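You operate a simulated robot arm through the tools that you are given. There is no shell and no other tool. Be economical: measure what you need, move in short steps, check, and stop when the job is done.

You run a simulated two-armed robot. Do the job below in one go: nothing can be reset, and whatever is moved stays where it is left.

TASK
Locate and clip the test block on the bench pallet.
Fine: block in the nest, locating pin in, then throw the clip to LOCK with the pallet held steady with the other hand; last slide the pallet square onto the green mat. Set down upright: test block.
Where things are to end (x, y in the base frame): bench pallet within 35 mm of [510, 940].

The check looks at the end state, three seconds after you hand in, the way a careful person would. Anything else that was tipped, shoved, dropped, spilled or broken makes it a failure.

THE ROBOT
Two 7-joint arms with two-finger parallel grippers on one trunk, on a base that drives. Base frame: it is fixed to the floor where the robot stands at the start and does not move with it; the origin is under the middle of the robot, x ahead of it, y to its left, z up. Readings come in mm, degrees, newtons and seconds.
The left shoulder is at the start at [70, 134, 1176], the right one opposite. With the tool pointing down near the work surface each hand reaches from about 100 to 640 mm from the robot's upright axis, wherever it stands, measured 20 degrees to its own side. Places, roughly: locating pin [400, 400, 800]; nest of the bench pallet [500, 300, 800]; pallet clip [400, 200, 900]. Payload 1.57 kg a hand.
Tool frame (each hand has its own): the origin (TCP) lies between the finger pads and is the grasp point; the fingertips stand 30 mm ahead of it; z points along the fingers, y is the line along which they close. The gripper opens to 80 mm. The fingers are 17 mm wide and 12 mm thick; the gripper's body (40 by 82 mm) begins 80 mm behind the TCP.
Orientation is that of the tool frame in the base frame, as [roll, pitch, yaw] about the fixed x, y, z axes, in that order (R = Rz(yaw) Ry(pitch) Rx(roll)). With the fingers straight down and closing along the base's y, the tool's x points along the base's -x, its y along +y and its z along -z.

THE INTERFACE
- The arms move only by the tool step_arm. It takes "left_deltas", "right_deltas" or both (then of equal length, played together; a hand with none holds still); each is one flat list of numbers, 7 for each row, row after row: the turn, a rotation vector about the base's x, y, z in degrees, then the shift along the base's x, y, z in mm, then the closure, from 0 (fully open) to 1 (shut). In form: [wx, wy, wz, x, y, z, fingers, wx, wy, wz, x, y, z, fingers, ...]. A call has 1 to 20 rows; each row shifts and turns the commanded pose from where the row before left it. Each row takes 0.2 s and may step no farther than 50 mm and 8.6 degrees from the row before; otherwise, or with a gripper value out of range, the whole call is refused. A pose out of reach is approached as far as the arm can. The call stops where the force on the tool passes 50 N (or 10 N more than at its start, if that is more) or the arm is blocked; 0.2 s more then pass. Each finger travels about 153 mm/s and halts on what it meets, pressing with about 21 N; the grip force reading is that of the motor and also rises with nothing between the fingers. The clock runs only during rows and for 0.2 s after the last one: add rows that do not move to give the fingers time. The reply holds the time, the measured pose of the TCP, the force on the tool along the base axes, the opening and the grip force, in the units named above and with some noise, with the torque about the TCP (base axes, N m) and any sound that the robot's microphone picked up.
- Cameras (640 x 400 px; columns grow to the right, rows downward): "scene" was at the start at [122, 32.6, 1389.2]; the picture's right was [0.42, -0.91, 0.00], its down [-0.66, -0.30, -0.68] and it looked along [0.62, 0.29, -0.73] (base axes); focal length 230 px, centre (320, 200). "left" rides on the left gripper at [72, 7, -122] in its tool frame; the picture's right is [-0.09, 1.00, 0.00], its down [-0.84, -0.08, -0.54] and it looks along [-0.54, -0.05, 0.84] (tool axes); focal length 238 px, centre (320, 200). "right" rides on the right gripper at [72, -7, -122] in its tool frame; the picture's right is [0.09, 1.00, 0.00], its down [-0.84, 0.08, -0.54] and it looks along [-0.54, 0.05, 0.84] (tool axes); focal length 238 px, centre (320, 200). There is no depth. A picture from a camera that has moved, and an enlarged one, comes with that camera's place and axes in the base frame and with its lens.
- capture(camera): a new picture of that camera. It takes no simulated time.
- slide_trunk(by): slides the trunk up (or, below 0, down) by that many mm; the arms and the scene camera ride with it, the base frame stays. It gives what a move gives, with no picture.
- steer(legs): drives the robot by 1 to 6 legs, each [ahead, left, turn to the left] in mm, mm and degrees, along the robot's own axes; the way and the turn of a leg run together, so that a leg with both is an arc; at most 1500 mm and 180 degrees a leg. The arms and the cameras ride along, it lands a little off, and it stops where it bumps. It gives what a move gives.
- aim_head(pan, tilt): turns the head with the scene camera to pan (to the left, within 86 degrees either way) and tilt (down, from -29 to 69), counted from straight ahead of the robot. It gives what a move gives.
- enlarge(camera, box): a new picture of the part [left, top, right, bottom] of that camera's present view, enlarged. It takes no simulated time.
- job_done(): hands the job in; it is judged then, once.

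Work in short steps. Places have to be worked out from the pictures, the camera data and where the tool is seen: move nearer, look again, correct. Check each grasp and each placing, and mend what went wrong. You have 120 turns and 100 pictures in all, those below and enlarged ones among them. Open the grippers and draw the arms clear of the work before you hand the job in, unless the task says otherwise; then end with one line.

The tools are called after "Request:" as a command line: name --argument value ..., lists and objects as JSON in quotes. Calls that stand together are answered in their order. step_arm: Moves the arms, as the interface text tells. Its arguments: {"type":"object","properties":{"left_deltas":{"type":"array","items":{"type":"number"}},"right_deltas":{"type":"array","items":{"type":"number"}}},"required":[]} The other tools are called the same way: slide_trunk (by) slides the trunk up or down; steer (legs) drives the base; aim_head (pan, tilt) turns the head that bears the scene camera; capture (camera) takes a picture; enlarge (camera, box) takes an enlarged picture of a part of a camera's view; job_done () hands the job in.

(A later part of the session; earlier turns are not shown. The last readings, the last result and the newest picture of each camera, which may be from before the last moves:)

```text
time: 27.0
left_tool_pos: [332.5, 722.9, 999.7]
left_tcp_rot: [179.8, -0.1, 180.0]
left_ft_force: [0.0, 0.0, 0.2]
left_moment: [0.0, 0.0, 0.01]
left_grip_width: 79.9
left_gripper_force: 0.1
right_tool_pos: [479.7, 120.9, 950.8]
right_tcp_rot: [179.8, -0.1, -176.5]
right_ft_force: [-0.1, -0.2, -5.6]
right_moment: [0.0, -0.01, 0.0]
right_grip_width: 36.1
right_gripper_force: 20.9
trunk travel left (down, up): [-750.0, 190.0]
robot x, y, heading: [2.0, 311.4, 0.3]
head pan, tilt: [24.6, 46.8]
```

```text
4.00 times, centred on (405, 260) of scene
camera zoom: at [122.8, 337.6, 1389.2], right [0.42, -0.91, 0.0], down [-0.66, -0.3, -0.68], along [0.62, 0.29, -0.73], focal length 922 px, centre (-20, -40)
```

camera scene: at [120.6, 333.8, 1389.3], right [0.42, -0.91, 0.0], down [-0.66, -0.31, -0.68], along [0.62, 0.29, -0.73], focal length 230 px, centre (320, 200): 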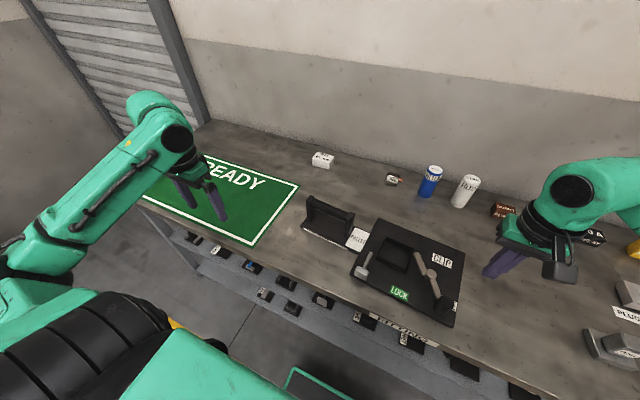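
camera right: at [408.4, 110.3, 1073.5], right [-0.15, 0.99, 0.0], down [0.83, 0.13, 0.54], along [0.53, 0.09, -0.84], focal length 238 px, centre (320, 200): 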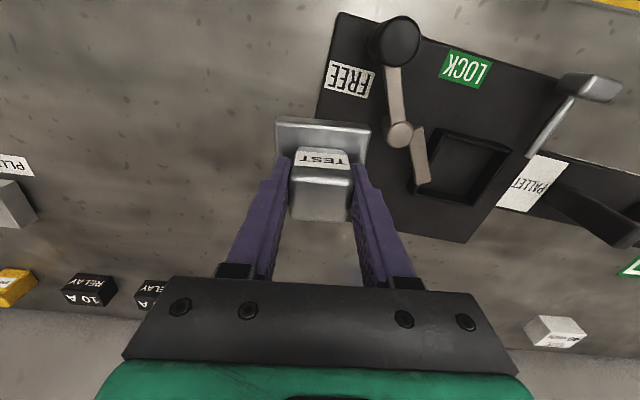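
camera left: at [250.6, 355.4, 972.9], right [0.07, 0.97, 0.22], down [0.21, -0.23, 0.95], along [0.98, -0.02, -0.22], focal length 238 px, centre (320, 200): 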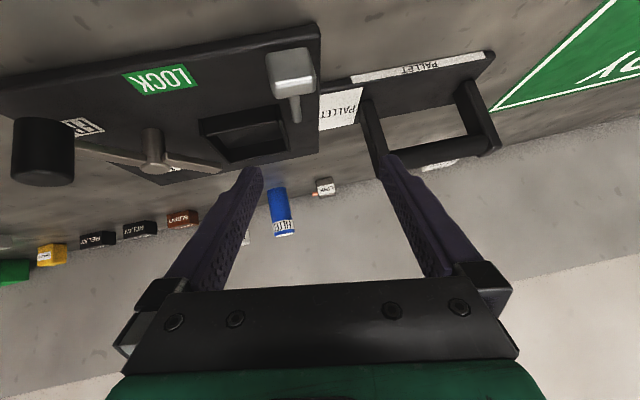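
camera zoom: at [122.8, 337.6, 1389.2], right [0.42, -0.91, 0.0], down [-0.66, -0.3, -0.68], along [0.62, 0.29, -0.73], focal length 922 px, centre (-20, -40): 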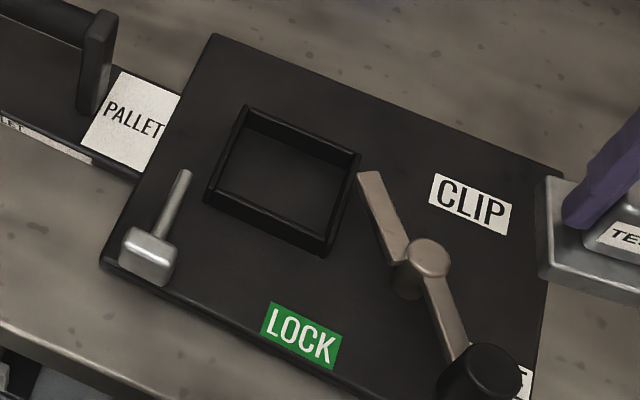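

Nest by scene camera: centre ≈(510,286), yaw ≈ -4.5°, outer 82 mm. I move the block gently above it, rotating by -8°.

Request:
step_arm --right_deltas '[0, 0, 0, 1, 3, 0, 1, 0, 0, 0, 1, 6, 0, 1, 0, 0, -1, 2, 9, 0, 1, 0, 0, -1, 2, 12, 0, 1, 0, 0, -1, 2, 12, 0, 1, 0, 0, -1, 2, 12, 0, 1, 0, 0, -1, 2, 12, 0, 1, 0, 0, -1, 2, 12, 0, 1, 0, 0, -1, 2, 12, 0, 1, 0, 0, -1, 2, 12, 0, 1, 0, 0, 0, 2, 12, 0, 1, 0, 0, 0, 2, 12, 0, 1, 0, 0, 0, 2, 12, 0, 1, 0, 0, 0, 2, 12, 0, 1, 0, 0, 0, 2, 9, 0, 1, 0, 0, 0, 1, 6, 0, 1, 0, 0, 0, 1, 2, 0, 1]'

Request:
capture --camera "right"

Request:
enlarge --camera "scene" --box '[340, 190, 460, 310]'

```text
time: 30.6
left_tool_pos: [332.0, 724.1, 998.9]
left_tcp_rot: [179.9, -0.2, -180.0]
left_ft_force: [0.4, 0.1, -0.6]
left_moment: [0.02, -0.01, -0.02]
left_grip_width: 80.0
left_gripper_force: 0.0
right_tool_pos: [509.9, 289.6, 951.3]
right_tcp_rot: [179.9, 0.0, 175.6]
right_ft_force: [-0.2, -0.3, -5.8]
right_moment: [-0.01, -0.02, 0.0]
right_grip_width: 35.7
right_gripper_force: 21.4
trunk travel left (down, up): [-750.0, 190.0]
robot x, y, heading: [0.7, 307.0, 0.1]
head pan, tilt: [24.6, 46.8]
```

```text
60 pictures are left
camera right: at [436.9, 288.2, 1073.8], right [-0.01, 1.0, 0.0], down [0.84, 0.01, 0.54], along [0.54, 0.01, -0.84], focal length 238 px, centre (320, 200)
```

right: 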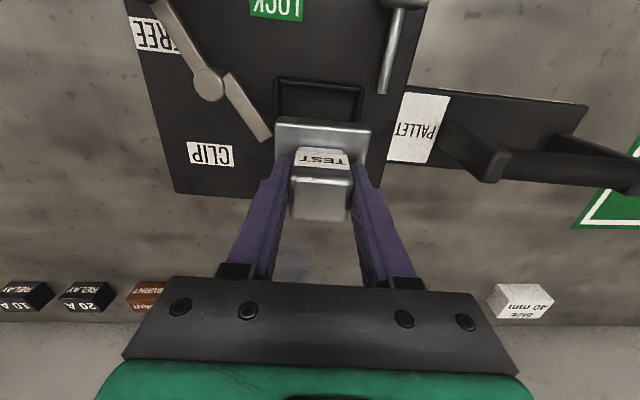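

```text
3.33 times, centred on (400, 250) of scene
camera zoom: at [122.8, 339.4, 1389.1], right [0.42, -0.91, 0.0], down [-0.66, -0.3, -0.68], along [0.62, 0.29, -0.73], focal length 768 px, centre (53, 33)
```

zoom: 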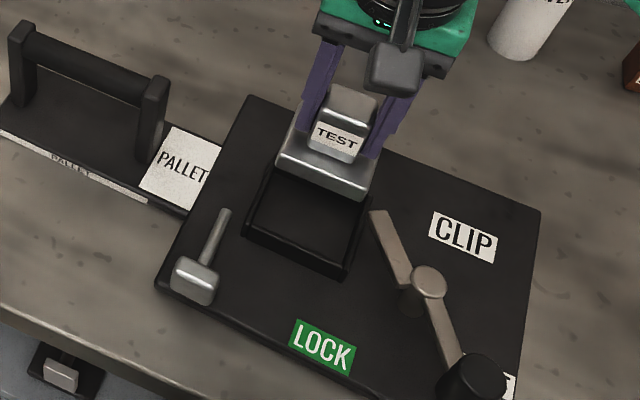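

Lower slowly to about 10 mm above the nest walls.

Request:
step_arm --right_deltas '[0, 0, 0, 0, 0, -3, 1, 0, 0, 0, 0, 0, -6, 1, 0, 0, 0, 0, 0, -8, 1, 0, 0, 0, 0, 0, -8, 1, 0, 0, 0, 0, 0, -8, 1, 0, 0, 0, 0, 0, -8, 1, 0, 0, 0, 0, 0, -8, 1, 0, 0, 0, 0, 0, -6, 1, 0, 0, 0, 0, 0, -3, 1, 0, 0, 0, 0, 0, -1, 1]'

Request:
enlarge --camera "right" --box '[250, 60, 390, 180]'

Request:
enlarge --camera "scene" --box '[360, 210, 430, 290]'

```text
time: 32.8
left_tool_pos: [330.6, 723.9, 999.6]
left_tcp_rot: [179.8, -0.1, -180.0]
left_ft_force: [0.0, 0.2, 0.2]
left_moment: [0.01, 0.04, -0.02]
left_grip_width: 80.0
left_gripper_force: 0.1
right_tool_pos: [508.6, 291.0, 894.1]
right_tcp_rot: [180.0, 0.0, 175.4]
right_ft_force: [-0.3, -0.3, -3.8]
right_moment: [0.02, -0.03, 0.03]
right_grip_width: 36.0
right_gripper_force: 20.8
trunk travel left (down, up): [-750.0, 190.0]
robot x, y, heading: [0.7, 302.8, 0.0]
head pan, tilt: [24.6, 46.8]
```

```text
3.33 times, centred on (320, 120) of right
camera zoom: at [436.4, 289.0, 1015.4], right [-0.01, 1.0, 0.0], down [0.84, 0.01, 0.54], along [0.54, 0.01, -0.84], focal length 794 px, centre (320, 467)
```

zoom: 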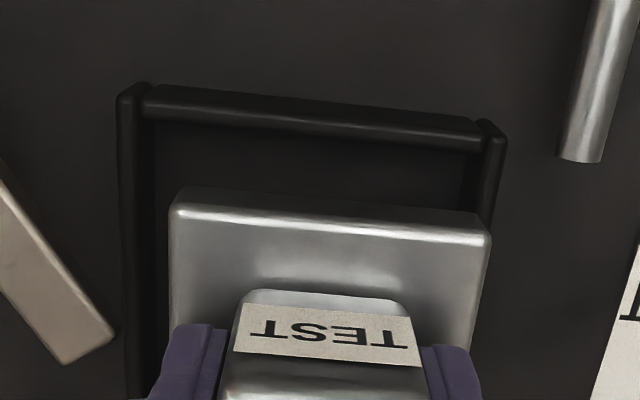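

```text
5.00 times, centred on (395, 250) of scene
camera zoom: at [122.8, 339.2, 1389.1], right [0.42, -0.91, 0.0], down [-0.66, -0.3, -0.68], along [0.62, 0.29, -0.73], focal length 1152 px, centre (-55, -50)
```

zoom: 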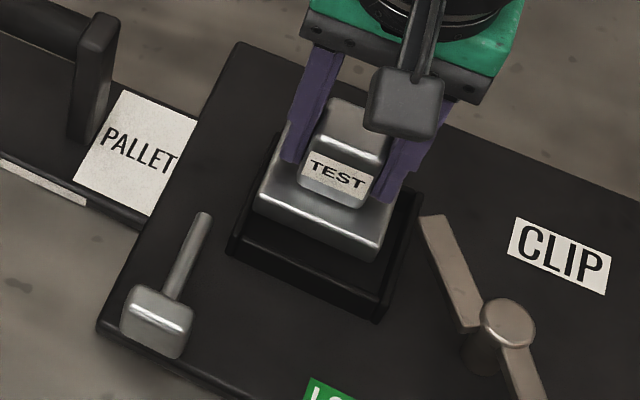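

Comparing block and nest in both pictures: block should shift by about (-4.7,-2.3) mm and yaw -1°. Apply, lower to just above the walls and re-check.

Request:
step_arm --right_deltas '[0, 0, -0.5, -2, -1, 0, 1, 0, 0, -0.5, -2.7, -1.3, 0, 1, 0, 0, 0, 0, 0, -4, 1, 0, 0, 0, 0, 0, -4, 1, 0, 0, 0, 0, 0, -3, 1, 0, 0, 0, 0, 0, 0, 1]'

Request:
enlarge --camera "right" --box '[250, 60, 390, 180]'

Request:
enlarge --camera "scene" --box '[360, 210, 430, 290]'

```text
time: 34.2
left_tool_pos: [332.1, 724.2, 999.4]
left_tcp_rot: [179.8, -0.1, -180.0]
left_ft_force: [0.4, 0.1, 0.8]
left_moment: [0.02, 0.01, 0.0]
left_grip_width: 79.9
left_gripper_force: 0.1
right_tool_pos: [506.2, 286.5, 882.7]
right_tcp_rot: [179.9, -0.1, 174.5]
right_ft_force: [0.0, 0.0, -5.3]
right_moment: [0.01, 0.02, 0.02]
right_grip_width: 36.0
right_gripper_force: 21.0
trunk travel left (down, up): [-750.0, 190.0]
robot x, y, heading: [2.0, 304.5, 0.4]
head pan, tilt: [24.6, 46.8]
```

```text
3.33 times, centred on (320, 120) of right
camera zoom: at [433.1, 286.6, 1003.6], right [0.0, 1.0, 0.0], down [0.84, 0.0, 0.54], along [0.54, 0.0, -0.84], focal length 794 px, centre (320, 467)
```

zoom: 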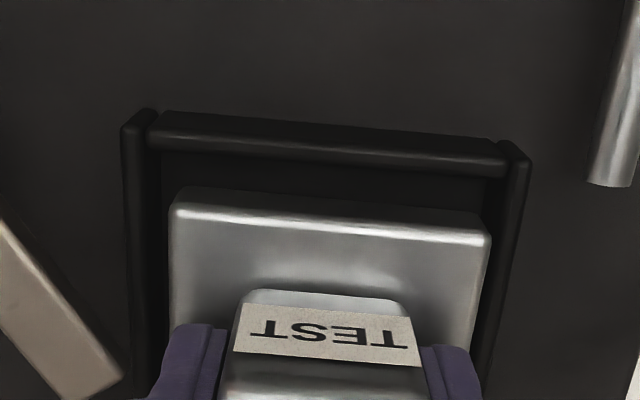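

```text
5.00 times, centred on (395, 250) of scene
camera zoom: at [122.8, 339.3, 1389.1], right [0.42, -0.91, 0.0], down [-0.66, -0.3, -0.68], along [0.62, 0.29, -0.73], focal length 1152 px, centre (-55, -50)
```

zoom: 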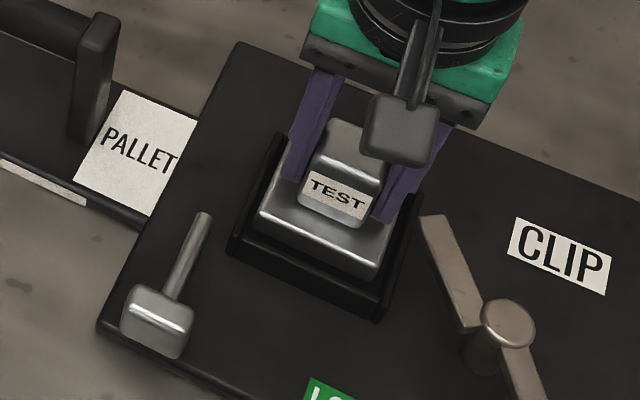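

Gaps: near ≈7 mm, far ≈1 mm, sides 5/3.5 mm. Shift (-3,-0.7) and lower slowly into the nest until contact.

Request:
step_arm --right_deltas '[0, 0, -0.3, -3, -0.7, 0, 1, 0, 0, 0, 0, 0, 0, 1, 0, 0, 0, 0, 0, -3, 1, 0, 0, 0, 0, 0, -3, 1, 0, 0, 0, 0, 0, -3, 1, 0, 0, 0, 0, 0, 0, 1]'

Request:
enlarge --camera "right" --box '[250, 60, 390, 180]'

```text
time: 35.6
left_tool_pos: [331.5, 723.3, 999.2]
left_tcp_rot: [179.9, -0.1, -180.0]
left_ft_force: [0.5, 0.7, -0.3]
left_moment: [-0.01, 0.01, -0.01]
left_grip_width: 80.1
left_gripper_force: 0.0
right_tool_pos: [502.7, 286.8, 872.8]
right_tcp_rot: [179.9, -0.1, 174.2]
right_ft_force: [0.3, 0.3, -4.6]
right_moment: [0.02, -0.01, -0.01]
right_grip_width: 36.0
right_gripper_force: 21.0
trunk travel left (down, up): [-750.0, 190.0]
robot x, y, heading: [0.0, 305.5, -0.1]
head pan, tilt: [24.6, 46.8]
```

```text
3.33 times, centred on (320, 120) of right
camera zoom: at [429.8, 286.9, 994.7], right [0.01, 1.0, 0.0], down [0.84, -0.01, 0.54], along [0.54, 0.0, -0.84], focal length 794 px, centre (320, 467)
```

zoom: 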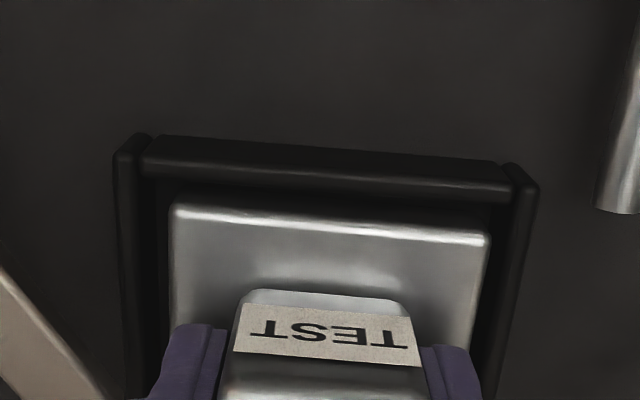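

Entering the nest without contact. Lower in 2 mm rows.

Request:
step_arm --right_deltas '[0, 0, 0, 0, 0, -2, 1, 0, 0, 0, 0, 0, -2, 1, 0, 0, 0, 0, 0, 0, 1]'

Request:
step_arm --right_deltas '[0, 0, 0, 0, 0, -2, 1, 0, 0, 0, 0, 0, 0, 1]'

Request:
enlarge --camera "scene" --box '[360, 210, 430, 290]'

```text
time: 36.4
left_tool_pos: [331.5, 723.5, 997.9]
left_tcp_rot: [179.8, -0.1, -180.0]
left_ft_force: [0.2, 0.5, 0.6]
left_moment: [0.02, 0.0, 0.02]
left_grip_width: 80.1
left_gripper_force: 0.1
right_tool_pos: [503.0, 287.2, 869.0]
right_tcp_rot: [179.9, 0.0, 174.3]
right_ft_force: [-0.4, 0.1, -4.5]
right_moment: [0.01, -0.01, -0.04]
right_grip_width: 36.0
right_gripper_force: 21.1
trunk travel left (down, up): [-750.0, 190.0]
robot x, y, heading: [0.1, 304.1, 0.3]
head pan, tilt: [24.6, 46.8]
```

```text
time: 37.0
left_tool_pos: [329.8, 723.5, 1001.0]
left_tcp_rot: [179.8, -0.1, 179.9]
left_ft_force: [-0.1, 0.7, 0.3]
left_moment: [0.0, -0.04, -0.03]
left_grip_width: 80.2
left_gripper_force: 0.0
right_tool_pos: [502.1, 287.7, 868.4]
right_tcp_rot: [179.9, 0.1, 174.2]
right_ft_force: [3.1, -0.1, 5.0]
right_moment: [-0.34, 0.15, 0.13]
right_grip_width: 35.8
right_gripper_force: 21.2
trunk travel left (down, up): [-750.0, 190.0]
robot x, y, heading: [-1.1, 304.1, 0.2]
head pan, tilt: [24.6, 46.8]
```

```text
5.00 times, centred on (395, 250) of scene
camera zoom: at [121.9, 339.2, 1389.4], right [0.42, -0.91, 0.0], down [-0.66, -0.3, -0.68], along [0.62, 0.29, -0.73], focal length 1152 px, centre (-55, -50)
```

zoom: 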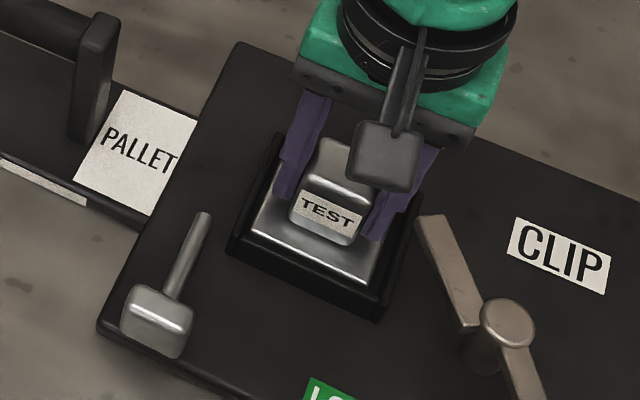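

Contact at about base-bottom z≈814, plausible floor. Release slightly and look.

Request:
step_arm --right_deltas '[0, 0, 0, 0, 0, 0, 0.9, 0, 0, 0, 0, 0, 0, 0.45, 0, 0, 0, 0, 0, 0, 0.42, 0, 0, 0, 0, 0, 0, 0.42]'

Request:
enlarge --camera "right" --box '[250, 60, 390, 180]'

```text
time: 38.0
left_tool_pos: [330.1, 724.0, 999.8]
left_tcp_rot: [179.8, 0.0, -180.0]
left_ft_force: [-0.1, 0.1, -0.2]
left_moment: [-0.01, 0.03, 0.03]
left_grip_width: 80.0
left_gripper_force: 0.0
right_tool_pos: [501.1, 289.4, 867.9]
right_tcp_rot: [179.9, -0.2, 174.2]
right_ft_force: [0.6, -0.4, 0.7]
right_moment: [0.0, -0.02, -0.06]
right_grip_width: 46.5
right_gripper_force: 0.1
trunk travel left (down, up): [-750.0, 190.0]
robot x, y, heading: [-2.9, 304.8, -0.1]
head pan, tilt: [24.6, 46.8]
```

```text
3.33 times, centred on (320, 120) of right
camera zoom: at [428.7, 287.9, 989.2], right [0.01, 1.0, 0.0], down [0.84, -0.01, 0.54], along [0.54, 0.0, -0.84], focal length 794 px, centre (320, 467)
```

zoom: 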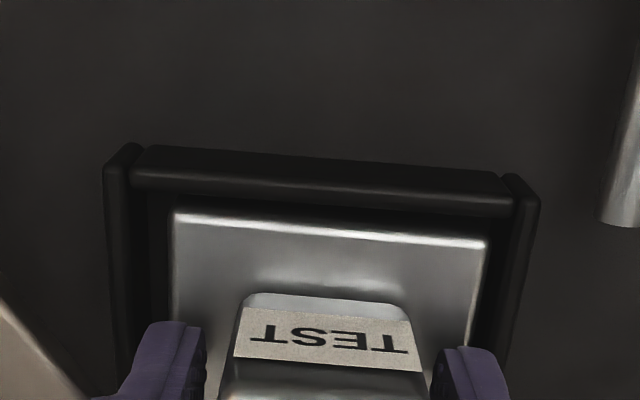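

Block appears seated. Open to ~55 mm and withdraw upward, then check.

Request:
step_arm --right_deltas '[0, 0, 0, 0, 0, 4, 0.4, 0, 0, 0, 0, 0, 10, 0.4, 0, 0, 0, 0, 0, 30, 0.4, 0, 0, 0, 0, 0, 40, 0.4, 0, 0, 0, 0, 0, 40, 0.2, 0, 0, 0, -40, 0, 0, 0]'

Request:
capture --camera "right"

Request:
enlarge --camera "scene" --box '[340, 200, 460, 310]'

```text
time: 39.4
left_tool_pos: [329.0, 723.1, 1000.3]
left_tcp_rot: [179.7, -0.1, -180.0]
left_ft_force: [0.1, -0.5, -0.6]
left_moment: [0.01, 0.0, -0.02]
left_grip_width: 80.0
left_gripper_force: 0.1
right_tool_pos: [461.7, 283.5, 993.9]
right_tcp_rot: [-180.0, 0.0, 174.2]
right_ft_force: [-0.5, -0.3, 0.6]
right_moment: [0.03, -0.02, 0.02]
right_grip_width: 80.0
right_gripper_force: 0.1
trunk travel left (down, up): [-750.0, 190.0]
robot x, y, heading: [4.0, 309.5, 0.2]
head pan, tilt: [24.6, 46.8]
```

```text
51 pictures are left
camera right: at [388.5, 283.7, 1114.7], right [0.01, 1.0, 0.0], down [0.84, -0.01, 0.54], along [0.54, 0.0, -0.84], focal length 238 px, centre (320, 200)
```

right: 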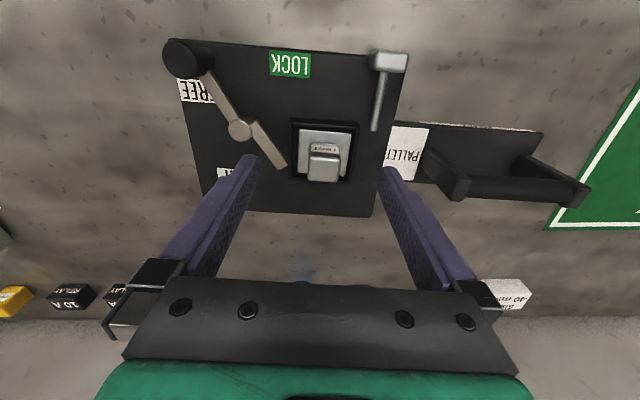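

```text
3.64 times, centred on (400, 255) of scene
camera zoom: at [120.3, 338.2, 1389.4], right [0.42, -0.91, 0.0], down [-0.66, -0.3, -0.69], along [0.62, 0.29, -0.73], focal length 838 px, centre (29, 0)
```

zoom: 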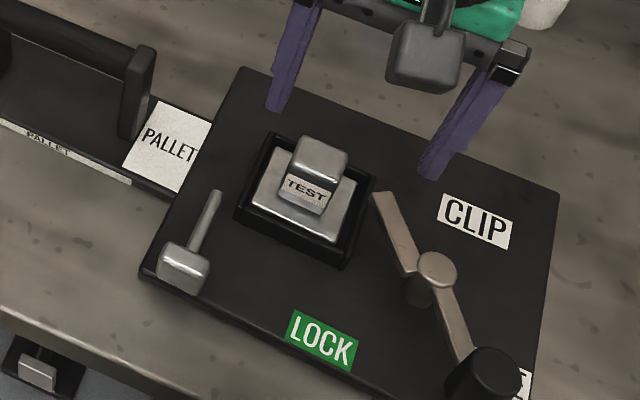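

Block is in the nest. Next I hold the handle with the left hand; measure the handle with zooms.

Request:
enlarge --camera "right" --box '[400, 110, 600, 220]'

Request:
enlarge --camera "scene" --box '[280, 170, 410, 290]'

```text
3.20 times, centred on (500, 165) of right
camera zoom: at [388.5, 283.7, 1114.7], right [0.01, 1.0, 0.0], down [0.84, -0.01, 0.54], along [0.54, 0.0, -0.84], focal length 763 px, centre (-256, 312)
```

zoom: 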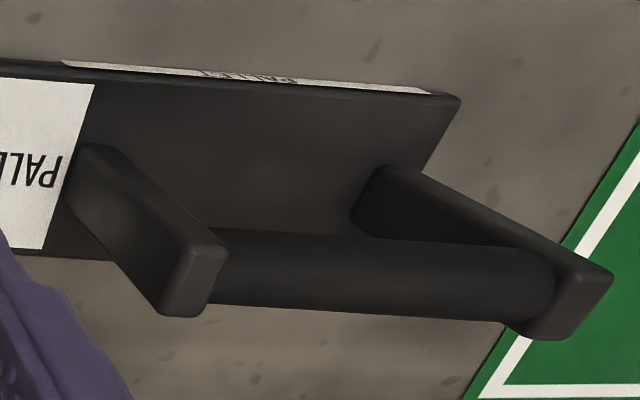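

```text
3.33 times, centred on (345, 230) of scene
camera zoom: at [120.3, 338.2, 1389.4], right [0.42, -0.91, 0.0], down [-0.66, -0.3, -0.69], along [0.62, 0.29, -0.73], focal length 768 px, centre (237, 100)
```

zoom: 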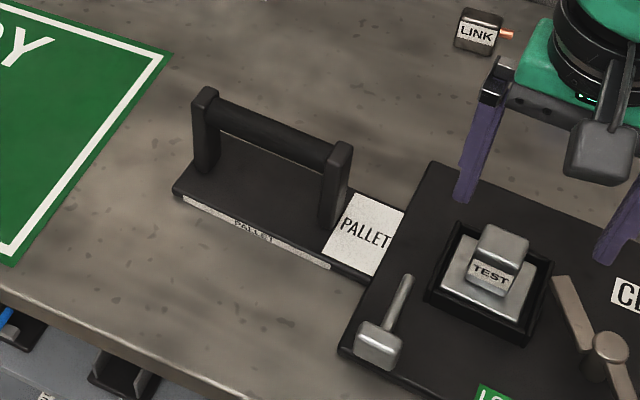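

Handle bar runs along y from ≈435 to ≈555 at x≈520, top z≈898. Bring the left hand above its middle, yawed -94.6° so the fingers close across the bar.

Request:
step_arm --left_deltas '[0, 0, -8.6, 17, -19.5, 0, 0, 0, 0, -8.6, 17, -19.5, 0, 0, 0, 0, -8.6, 17, -19.5, 0, 0, 0, 0, -8.6, 17, -19.5, 0, 0, 0, 0, -8.6, 17, -19.5, 0, 0, 0, 0, -8.6, 17, -19.5, 0, 0, 0, 0, -8.6, 17, -19.5, 0, 0, 0, 0, -8.6, 17, -19.5, 0, 0, 0, 0, -8.6, 17, -19.5, 0, 0, 0, 0, -8.6, 17, -19.5, 0, 0, 0, 0, -8.6, 17, -19.5, 0, 0]'

Request:
capture --camera "left"

Request:
enlarge --camera "scene" --box '[260, 130, 400, 270]'

```text
time: 41.8
left_tool_pos: [518.6, 505.7, 1000.0]
left_tcp_rot: [179.9, -0.1, 85.2]
left_ft_force: [-0.2, 0.1, -0.3]
left_moment: [0.04, -0.02, -0.02]
left_grip_width: 80.0
left_gripper_force: 0.0
right_tool_pos: [463.1, 283.4, 992.3]
right_tcp_rot: [179.9, -0.1, 174.3]
right_ft_force: [0.3, 1.1, 0.3]
right_moment: [0.01, 0.03, 0.0]
right_grip_width: 80.1
right_gripper_force: 0.1
trunk travel left (down, up): [-750.0, 190.0]
robot x, y, heading: [1.1, 306.7, 0.1]
head pan, tilt: [24.6, 46.8]
```

```text
47 pictures are left
camera left: at [531.4, 577.7, 1122.1], right [0.98, -0.17, 0.0], down [-0.15, -0.83, 0.54], along [-0.09, -0.53, -0.84], focal length 238 px, centre (320, 200)
```

left: 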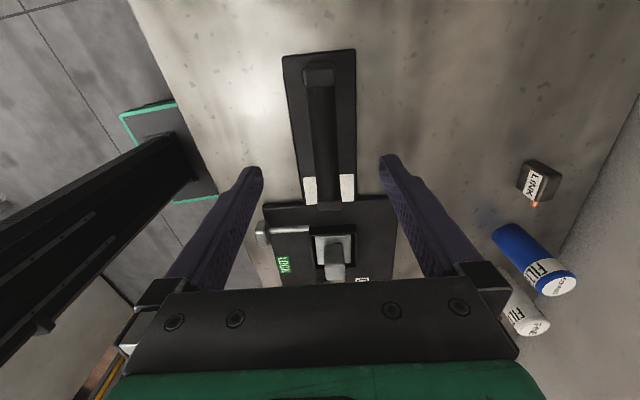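

```text
2.86 times, centred on (330, 200) of scene
camera zoom: at [123.1, 338.1, 1389.1], right [0.42, -0.91, 0.0], down [-0.66, -0.3, -0.68], along [0.62, 0.29, -0.73], focal length 658 px, centre (291, 200)
```

zoom: 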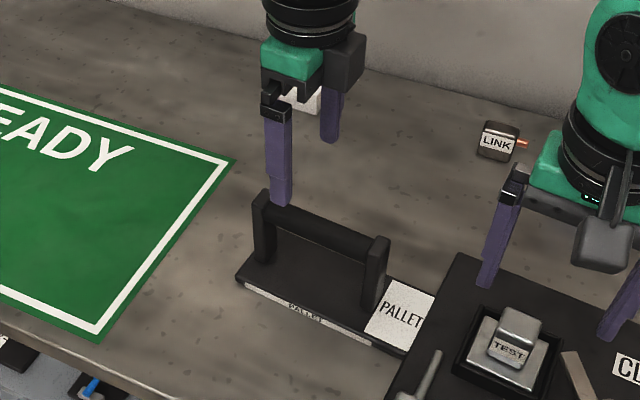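

Bar at x≈524 near its left end. Descend with fingers astride at y≈538, z≈888.

Request:
step_arm --left_deltas '[0, 0, 0, 5, 32, 0, 0, 0, 0, 0, 0, 0, -35, 0, 0, 0, 0, 0, 0, -30, 0, 0, 0, 0, 0, 0, -30, 0, 0, 0, 0, 0, 0, -17, 0, 0, 0, 0, 0, 0, 0, 0]'

Request:
capture --camera "left"

Request:
enlarge --camera "scene" --box '[270, 150, 380, 250]'

```text
time: 43.2
left_tool_pos: [521.5, 542.9, 887.0]
left_tcp_rot: [179.8, 0.0, 85.3]
left_ft_force: [0.8, 0.7, 1.0]
left_moment: [-0.03, -0.01, 0.03]
left_grip_width: 79.9
left_gripper_force: 0.0
right_tool_pos: [463.3, 284.7, 993.3]
right_tcp_rot: [179.9, 0.1, 174.3]
right_ft_force: [-0.5, -0.4, 0.3]
right_moment: [0.02, 0.01, 0.0]
right_grip_width: 80.1
right_gripper_force: 0.0
trunk travel left (down, up): [-750.0, 190.0]
robot x, y, heading: [0.7, 306.3, 0.2]
head pan, tilt: [24.6, 46.8]
```

```text
45 pictures are left
camera left: at [533.0, 614.6, 1007.9], right [0.99, -0.17, 0.0], down [-0.15, -0.83, 0.54], along [-0.09, -0.53, -0.84], focal length 238 px, centre (320, 200)
```

left: 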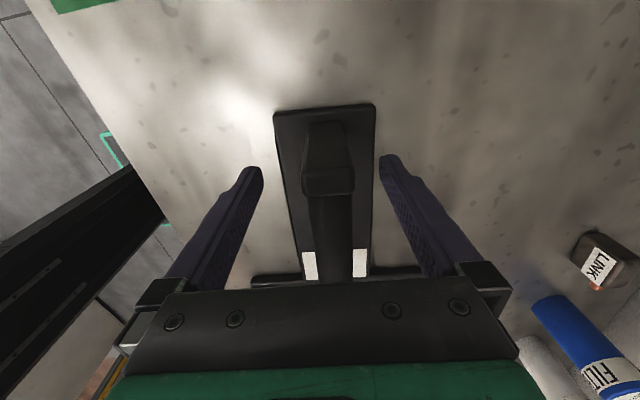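

```text
4.00 times, centred on (325, 200) of scene
camera zoom: at [121.5, 339.5, 1389.3], right [0.42, -0.91, 0.0], down [-0.66, -0.3, -0.68], along [0.62, 0.29, -0.73], focal length 922 px, centre (300, 200)
```

zoom: 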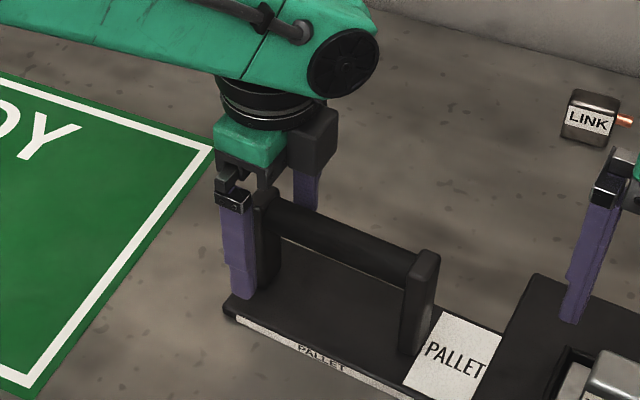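

Hand overlaps the left post; shift 20 mm right along the bar and close on the bar.

Request:
step_arm --left_deltas '[0, 0, 0, 1, -20, 0, 0, 0, 0, 0, 0, 0, 0, 0.4, 0, 0, 0, 0, 0, 0, 0.7, 0, 0, 0, 0, 0, 0, 1, 0, 0, 0, 0, 0, 0, 1]'

Request:
capture --camera "left"

Request:
enlarge --camera "scene" --box '[270, 150, 470, 310]'

```text
time: 44.4
left_tool_pos: [517.9, 524.7, 889.3]
left_tcp_rot: [179.8, 0.0, 85.4]
left_ft_force: [3.3, -0.5, 3.4]
left_moment: [-0.13, 0.0, 0.44]
left_grip_width: 25.4
left_gripper_force: 20.9
left hand out of reach, approached as far as the arm can: row 1
right_tool_pos: [464.0, 283.6, 992.8]
right_tcp_rot: [179.9, -0.1, 174.3]
right_ft_force: [0.2, -1.2, -0.4]
right_moment: [-0.02, 0.0, 0.03]
right_grip_width: 79.8
right_gripper_force: 0.0
trunk travel left (down, up): [-750.0, 190.0]
robot x, y, heading: [-1.2, 309.5, 0.2]
head pan, tilt: [24.6, 46.8]
```

```text
43 pictures are left
camera left: at [529.8, 595.9, 1010.7], right [0.99, -0.17, 0.0], down [-0.15, -0.83, 0.54], along [-0.09, -0.53, -0.84], focal length 238 px, centre (320, 200)
```

left: 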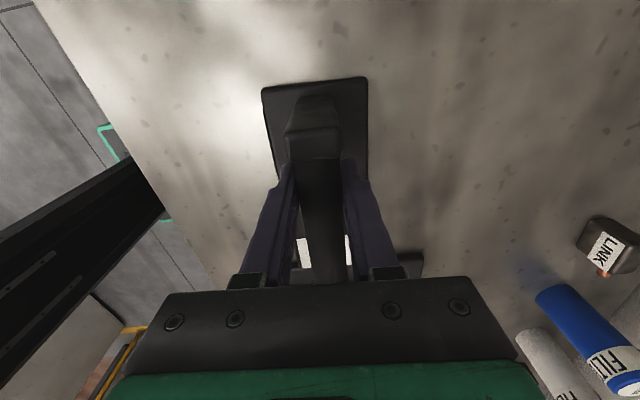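

```text
2.50 times, centred on (370, 230) of scene
camera zoom: at [122.2, 338.9, 1389.3], right [0.42, -0.91, 0.0], down [-0.66, -0.3, -0.68], along [0.62, 0.29, -0.73], focal length 576 px, centre (195, 125)
```

zoom: 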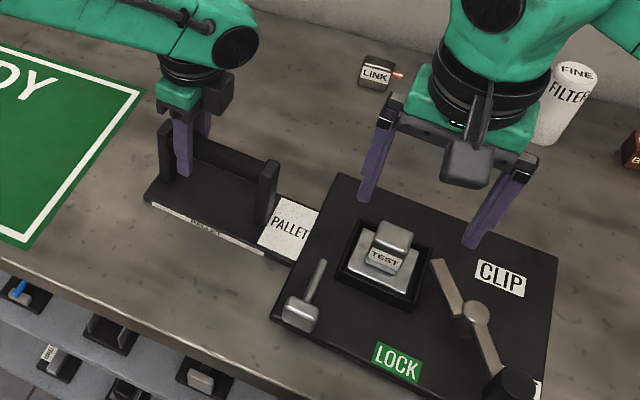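

Left hand holds the bar (25 mm). Now bring the right hand in front of the pin for a closer look.

Request:
step_arm --right_deltas '[0, 0, 0, -35, 0, 0, 0, 0, 0, 0, -35, 20, -10, 0, 0, 0, 0, -34, 25, -20, 0, 0, 0, 0, 0, 20, -20, 0, 0, 0, 0, 0, 0, 0, 0]'

Request:
enlarge --camera "right" --box '[240, 80, 400, 200]'

Request:
enlarge --camera "scene" --box '[345, 220, 395, 265]'

```text
time: 45.6
left_tool_pos: [517.9, 524.7, 891.3]
left_tcp_rot: [179.8, 0.0, 85.4]
left_ft_force: [4.7, 0.7, 6.6]
left_moment: [-0.11, -0.01, 0.33]
left_grip_width: 25.4
left_gripper_force: 21.3
right_tool_pos: [360.2, 350.9, 941.9]
right_tcp_rot: [179.9, -0.1, 174.2]
right_ft_force: [-0.2, 0.4, 0.0]
right_moment: [0.01, 0.02, 0.0]
right_grip_width: 80.0
right_gripper_force: 0.0
trunk travel left (down, up): [-750.0, 190.0]
robot x, y, heading: [-0.1, 306.9, 0.2]
head pan, tilt: [24.6, 46.8]
```

```text
3.33 times, centred on (320, 140) of right
camera zoom: at [287.2, 351.7, 1063.5], right [0.01, 1.0, 0.0], down [0.84, -0.01, 0.54], along [0.54, 0.0, -0.84], focal length 794 px, centre (320, 400)
```

zoom: 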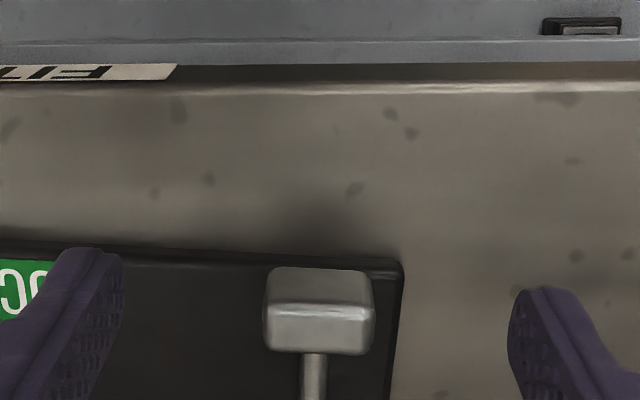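

```text
8.89 times, centred on (370, 242) of scene
camera zoom: at [121.9, 338.9, 1389.3], right [0.42, -0.91, 0.0], down [-0.66, -0.3, -0.68], along [0.62, 0.29, -0.73], focal length 2048 px, centre (-124, -178)
```

zoom: 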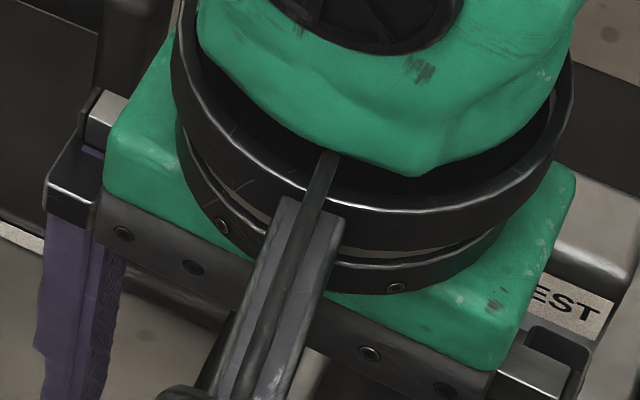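

Pin head ≈16×32×35 mm centred at (400,350), top z≈850; rod points along +x. I grasp the head with the right hand.

Request:
step_arm --right_deltas '[0, 0, 0, 40, -0.7, 0, 0, 0, 0, 0, 0, 0, -45, 0, 0, 0, 0, 0, 0, -47, 0, 0, 0, 0, 0, 0, 0, 0.5, 0, 0, 0, 0, 0, 0, 0.7, 0, 0, 0, 0, 0, 0, 0.7]'

Request:
capture --camera "right"

```text
time: 47.0
left_tool_pos: [517.0, 522.6, 890.1]
left_tcp_rot: [179.7, -0.2, 85.4]
left_ft_force: [4.0, 10.2, 5.5]
left_moment: [0.23, 0.12, 0.22]
left_grip_width: 25.5
left_gripper_force: 20.9
right_tool_pos: [400.0, 353.9, 847.8]
right_tcp_rot: [180.0, -0.2, 174.3]
right_ft_force: [-1.7, -15.0, -0.8]
right_moment: [-0.02, -0.1, 0.1]
right_grip_width: 36.6
right_gripper_force: 7.4
trunk travel left (down, up): [-750.0, 190.0]
robot x, y, heading: [1.6, 305.3, 0.3]
head pan, tilt: [24.6, 46.8]
```

```text
39 pictures are left
camera right: at [326.3, 352.6, 969.7], right [0.01, 1.0, 0.0], down [0.84, -0.01, 0.54], along [0.54, -0.01, -0.84], focal length 238 px, centre (320, 200)
```

right: 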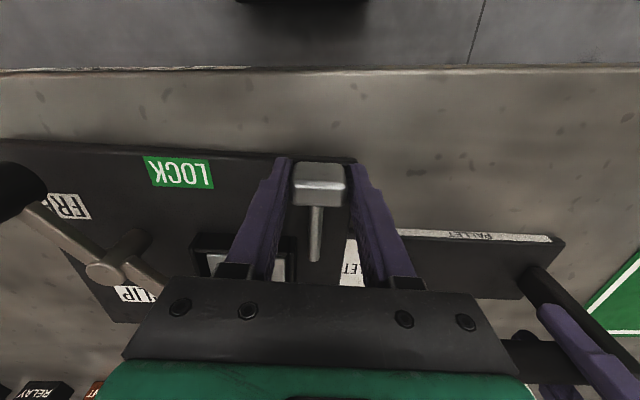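

The head resists sideways, so the pin is guided (a slider). Re-centre by -2.5 mm in y, then push 10 mm along the pallet's +x axis.

Request:
step_arm --right_deltas '[0, 0, 0, 0, -2.5, 0, 0.6, 0, 0, 0, 0, 0, 0, 0.6, 0, 0, 0, 3, -0.2, 0, 0.6, 0, 0, 0, 3, -0.3, 0, 0.6, 0, 0, 0, 4, -0.3, 0, 0.6, 0, 0, 0, 0, 0, 0, 0.6]'

Request:
enlarge --camera "right" --box '[240, 120, 400, 270]'

```text
time: 48.4
left_tool_pos: [517.5, 524.1, 889.7]
left_tcp_rot: [179.6, 0.2, 85.4]
left_ft_force: [-0.9, -8.7, 12.8]
left_moment: [0.01, 0.15, 0.53]
left_grip_width: 25.8
left_gripper_force: 21.2
right_tool_pos: [407.4, 350.3, 849.7]
right_tcp_rot: [179.9, 0.0, 174.3]
right_ft_force: [0.6, 13.7, 0.2]
right_moment: [-0.14, 0.34, 0.44]
right_grip_width: 34.2
right_gripper_force: 21.3
trunk travel left (down, up): [-750.0, 190.0]
robot x, y, heading: [0.4, 309.0, 0.1]
head pan, tilt: [24.6, 46.8]
```

```text
2.67 times, centred on (320, 195) of right
camera zoom: at [334.2, 349.6, 970.5], right [0.01, 1.0, 0.0], down [0.84, -0.01, 0.54], along [0.54, 0.0, -0.84], focal length 636 px, centre (320, 213)
```

zoom: 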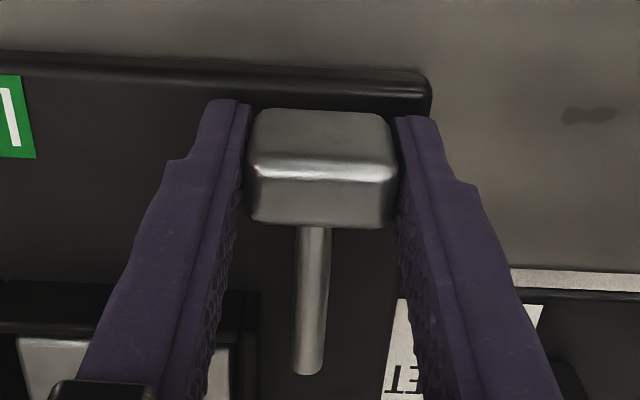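

The pin slid ~8 mm freely along +x. Keep pushing with a small y correction.

Request:
step_arm --right_deltas '[0, 0, 0, 0, 1.2, 0, 0.6, 0, 0, 0, 4, -0.3, 0, 0.6, 0, 0, 0, 4, -0.3, 0, 0.6, 0, 0, 0, 4, -0.3, 0, 0.6, 0, 0, 0, 4, -0.3, 0, 0.6, 0, 0, 0, 0, 0, 0, 0.6]'

Request:
enlarge --camera "right" --box '[200, 100, 440, 280]'

```text
time: 49.8
left_tool_pos: [516.6, 522.9, 889.4]
left_tcp_rot: [179.8, 0.0, 85.3]
left_ft_force: [1.8, -16.1, 9.9]
left_moment: [-0.12, -0.11, 0.36]
left_grip_width: 25.9
left_gripper_force: 20.7
right_tool_pos: [424.5, 348.0, 849.2]
right_tcp_rot: [179.9, 0.0, 174.2]
right_ft_force: [0.8, 17.7, -0.3]
right_moment: [-0.18, -0.26, 0.26]
right_grip_width: 34.3
right_gripper_force: 20.4
trunk travel left (down, up): [-750.0, 190.0]
robot x, y, heading: [-2.4, 307.2, 0.3]
head pan, tilt: [24.6, 46.8]
```

```text
2.22 times, centred on (320, 190) of right
camera zoom: at [350.8, 348.1, 971.0], right [0.01, 1.0, 0.0], down [0.84, -0.01, 0.54], along [0.54, 0.0, -0.84], focal length 530 px, centre (320, 222)
```

zoom: 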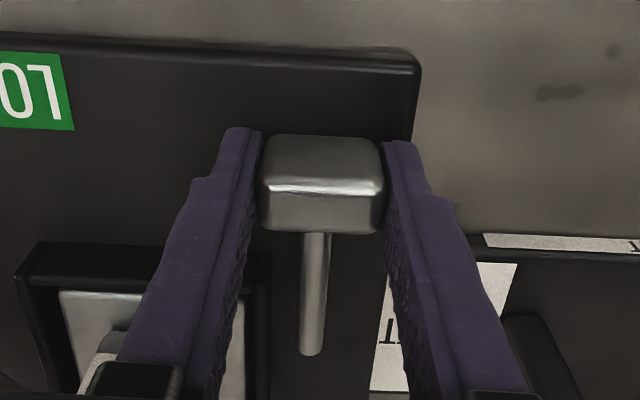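

Still sliding freely. Continue a further 20 mm with y relief.

Request:
step_arm --right_deltas '[0, 0, 0, 0, 1.8, 0, 0.57, 0, 0, 0, 4, -0.3, 0, 0.57, 0, 0, 0, 4, -0.3, 0, 0.57, 0, 0, 0, 4, -0.3, 0, 0.57, 0, 0, 0, 4, -0.3, 0, 0.57, 0, 0, 0, 4, -0.3, 0, 0.57, 0, 0, 0, 0, 0, 0, 0.57]'

Request:
enlarge --camera "right" --box '[200, 100, 440, 280]'

```text
time: 51.4
left_tool_pos: [517.0, 524.2, 888.3]
left_tcp_rot: [179.8, 0.0, 85.4]
left_ft_force: [-0.3, -2.0, 0.1]
left_moment: [0.08, 0.03, 0.36]
left_grip_width: 26.0
left_gripper_force: 20.6
right_tool_pos: [445.5, 347.4, 850.8]
right_tcp_rot: [179.9, -0.1, 174.2]
right_ft_force: [-0.4, -2.6, 0.4]
right_moment: [-0.01, -0.01, 0.03]
right_grip_width: 35.8
right_gripper_force: 0.6
trunk travel left (down, up): [-750.0, 190.0]
robot x, y, heading: [-2.6, 302.7, 0.2]
head pan, tilt: [24.6, 46.8]
```

```text
2.22 times, centred on (320, 190) of right
camera zoom: at [371.9, 347.9, 972.0], right [0.01, 1.0, 0.0], down [0.84, -0.01, 0.54], along [0.54, 0.0, -0.84], focal length 530 px, centre (320, 222)
```

zoom: 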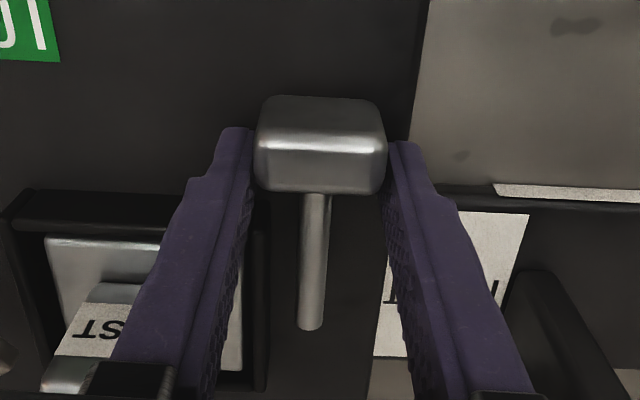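

Grip had loosened; head is now at x≈434 (moved ≈34 mm). Step back, regrip and push on to see whether a stop comes.

Request:
step_arm --right_deltas '[0, 0, 0, -6, 0.4, 0, 0.5, 0, 0, 0, -5, 0.4, 0, 0.5, 0, 0, 0, 0, 0, 0, 0.62, 0, 0, 0, 0, 0, 0, 0.62, 0, 0, 0, 3, -0.2, 0, 0.62, 0, 0, 0, 3, -0.3, 0, 0.62, 0, 0, 0, 3, -0.3, 0, 0.62, 0, 0, 0, 0, 0, 0, 0.62]'

Request:
enlarge --camera "right" --box '[200, 100, 440, 280]'

```text
time: 53.2
left_tool_pos: [516.7, 525.5, 890.2]
left_tcp_rot: [179.7, -0.1, 85.5]
left_ft_force: [0.3, -0.3, 0.3]
left_moment: [-0.02, -0.05, 0.34]
left_grip_width: 26.0
left_gripper_force: 21.6
right_tool_pos: [441.7, 347.7, 850.2]
right_tcp_rot: [179.9, -0.1, 174.2]
right_ft_force: [0.6, -4.4, 4.0]
right_moment: [-0.02, 0.26, 0.36]
right_grip_width: 34.2
right_gripper_force: 21.1
trunk travel left (down, up): [-750.0, 190.0]
robot x, y, heading: [2.1, 304.4, 0.2]
head pan, tilt: [24.6, 46.8]
```

```text
2.22 times, centred on (320, 190) of right
camera zoom: at [368.6, 347.6, 971.6], right [0.01, 1.0, 0.0], down [0.84, -0.01, 0.54], along [0.54, 0.0, -0.84], focal length 530 px, centre (320, 222)
```

zoom: 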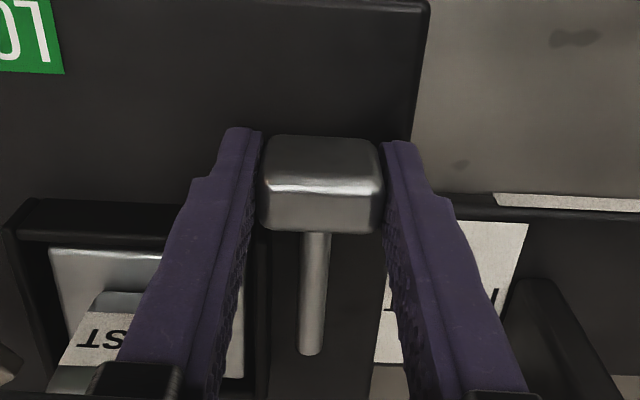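

Still sliding. Keep pushing until it stops.

Request:
step_arm --right_deltas '[0, 0, 0, 3, -0.3, 0, 0.62, 0, 0, 0, 3, -0.3, 0, 0.62, 0, 0, 0, 3, -0.3, 0, 0.62, 0, 0, 0, 3, -0.3, 0, 0.62, 0, 0, 0, 0, 0, 0, 0.62]'

Request:
enlarge --camera "right" --box '[200, 100, 440, 280]'

Request:
capture --camera "scene"

```text
time: 54.4
left_tool_pos: [516.7, 525.0, 889.4]
left_tcp_rot: [179.8, 0.0, 85.4]
left_ft_force: [4.0, 1.5, 0.4]
left_moment: [0.02, -0.1, 0.38]
left_grip_width: 25.8
left_gripper_force: 21.1
right_tool_pos: [453.6, 347.3, 849.8]
right_tcp_rot: [179.8, 0.0, 174.3]
right_ft_force: [-2.6, -6.1, 17.2]
right_moment: [-0.22, -0.01, 0.34]
right_grip_width: 34.2
right_gripper_force: 20.8
trunk travel left (down, up): [-750.0, 190.0]
robot x, y, heading: [-4.7, 307.5, 0.1]
head pan, tilt: [24.6, 46.8]
```

```text
2.22 times, centred on (320, 190) of right
camera zoom: at [381.2, 346.8, 971.2], right [0.01, 1.0, 0.0], down [0.84, -0.01, 0.54], along [0.54, 0.0, -0.84], focal length 530 px, centre (320, 222)
```

zoom: 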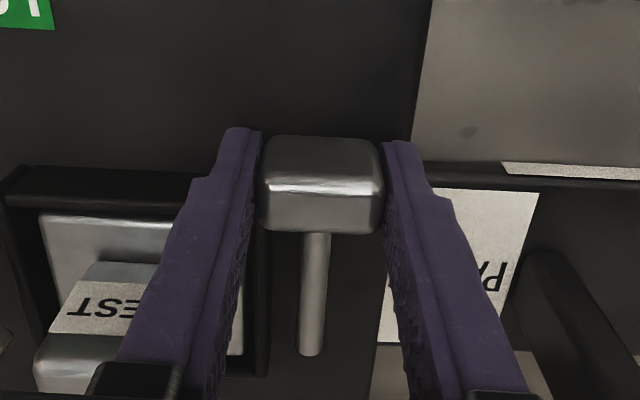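

```text
33 pictures are left
camera scene: at [121.5, 338.6, 1389.3], right [0.42, -0.91, 0.0], down [-0.66, -0.3, -0.69], along [0.62, 0.29, -0.73], focal length 230 px, centre (320, 200)
```

scene: 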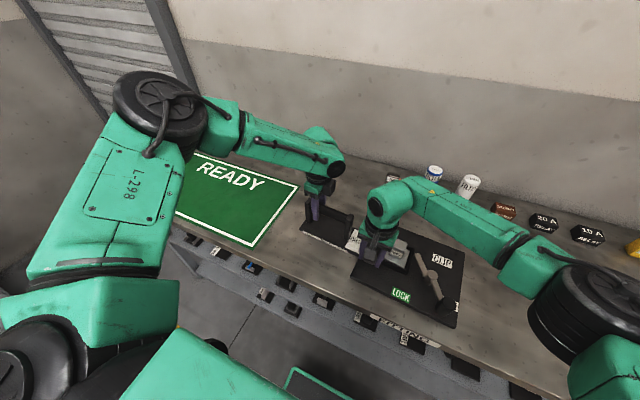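

Force in z rose to 17 N with little resistance in x. I'll release the pin, withdraw and look at the whole thing.

Request:
step_arm --right_deltas '[0, 0, 0, 0, 0, 0, 0.3, 0, 0, 0, 0, 0, 0, 0.2, 0, 0, 0, 0, 0, 20, 0.2, 0, 0, 0, 0, 0, 40, 0.2, 0, 0, 0, -10, 0, 40, 0, 0, 0, 0, -35, 0, 10, 0, 0, 0, 0, -35, 0, 0, 0]'

Request:
enlarge --camera "right" --box '[200, 100, 440, 280]'

Request:
capture --camera "right"

```text
time: 56.0
left_tool_pos: [517.6, 523.5, 889.6]
left_tcp_rot: [179.8, 0.0, 85.4]
left_ft_force: [0.3, -2.3, 0.8]
left_moment: [-0.07, -0.16, 0.39]
left_grip_width: 25.7
left_gripper_force: 20.8
right_tool_pos: [375.1, 346.1, 961.1]
right_tcp_rot: [180.0, 0.0, 174.2]
right_ft_force: [0.0, 0.4, 0.3]
right_moment: [0.02, 0.0, -0.02]
right_grip_width: 80.2
right_gripper_force: 0.1
trunk travel left (down, up): [-750.0, 190.0]
robot x, y, heading: [0.5, 304.8, 0.1]
head pan, tilt: [24.6, 46.8]
```

```text
2.22 times, centred on (320, 190) of right
camera zoom: at [301.6, 346.1, 1081.9], right [0.01, 1.0, 0.0], down [0.84, -0.01, 0.54], along [0.54, 0.0, -0.84], focal length 530 px, centre (320, 222)
```

zoom: 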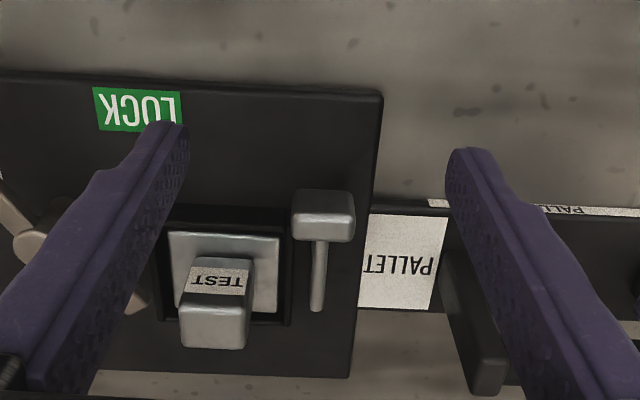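

```text
31 pictures are left
camera right: at [301.6, 346.1, 1081.9], right [0.01, 1.0, 0.0], down [0.84, -0.01, 0.54], along [0.54, 0.0, -0.84], focal length 238 px, centre (320, 200)
```

right: 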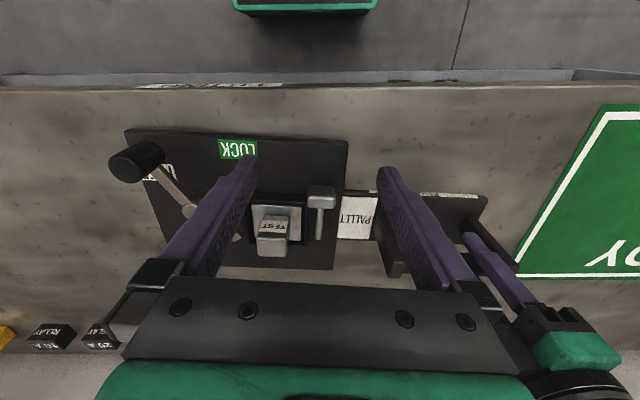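

Pin lies along the nest's left side, head at x≈453. I'll push it from behind with closed fingers to find its end stop.

Request:
step_arm --right_deltas '[0, 0, 0, 45, 1, 0, 1, 0, 0, 0, 0, 0, -40, 1, 0, 0, 0, 0, 0, -40, 1, 0, 0, 0, 0, 0, -26, 1, 0, 0, 0, 4, -0.3, 0, 1, 0, 0, 0, 4, -0.3, 0, 1, 0, 0, 0, 4, -0.3, 0, 1, 0, 0, 0, 4, -0.3, 0, 1, 0, 0, 0, 4, -0.3, 0, 1, 0, 0, 0, 0, 0, 0, 1]'

Request:
step_arm --right_deltas '[0, 0, 0, 4, -0.3, 0, 1, 0, 0, 0, 4, -0.3, 0, 1, 0, 0, 0, 0, 0, 0, 1]'

Request:
enlarge --camera "right" --box '[200, 100, 440, 280]'

```text
time: 58.2
left_tool_pos: [518.0, 524.0, 889.0]
left_tcp_rot: [179.7, 0.1, 85.4]
left_ft_force: [6.9, 0.5, -0.5]
left_moment: [-0.24, -0.07, 0.56]
left_grip_width: 26.0
left_gripper_force: 21.0
right_tool_pos: [436.7, 346.7, 852.8]
right_tcp_rot: [179.9, -0.3, 174.2]
right_ft_force: [-13.1, -0.9, 4.9]
right_moment: [-0.01, 0.06, -0.01]
right_grip_width: 0.1
right_gripper_force: 20.9
trunk travel left (down, up): [-750.0, 190.0]
robot x, y, heading: [-1.5, 308.7, -0.2]
head pan, tilt: [24.6, 46.8]
```

```text
time: 59.0
left_tool_pos: [518.1, 526.0, 889.9]
left_tcp_rot: [179.6, 0.0, 85.3]
left_ft_force: [11.3, 10.5, -0.2]
left_moment: [0.35, 0.01, 0.59]
left_grip_width: 26.8
left_gripper_force: 21.1
right_tool_pos: [448.0, 346.8, 854.2]
right_tcp_rot: [179.9, -0.1, 174.2]
right_ft_force: [-12.8, -4.6, -1.6]
right_moment: [-0.05, 0.14, 0.01]
right_grip_width: 0.0
right_gripper_force: 20.7
trunk travel left (down, up): [-750.0, 190.0]
robot x, y, heading: [0.8, 302.8, -0.1]
head pan, tilt: [24.6, 46.8]
```

```text
2.22 times, centred on (320, 190) of right
camera zoom: at [374.9, 347.1, 974.4], right [0.01, 1.0, 0.0], down [0.84, -0.01, 0.54], along [0.54, -0.01, -0.84], focal length 530 px, centre (320, 222)
```

zoom: 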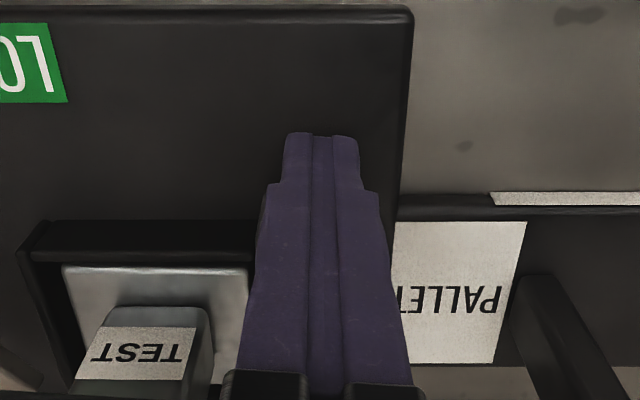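

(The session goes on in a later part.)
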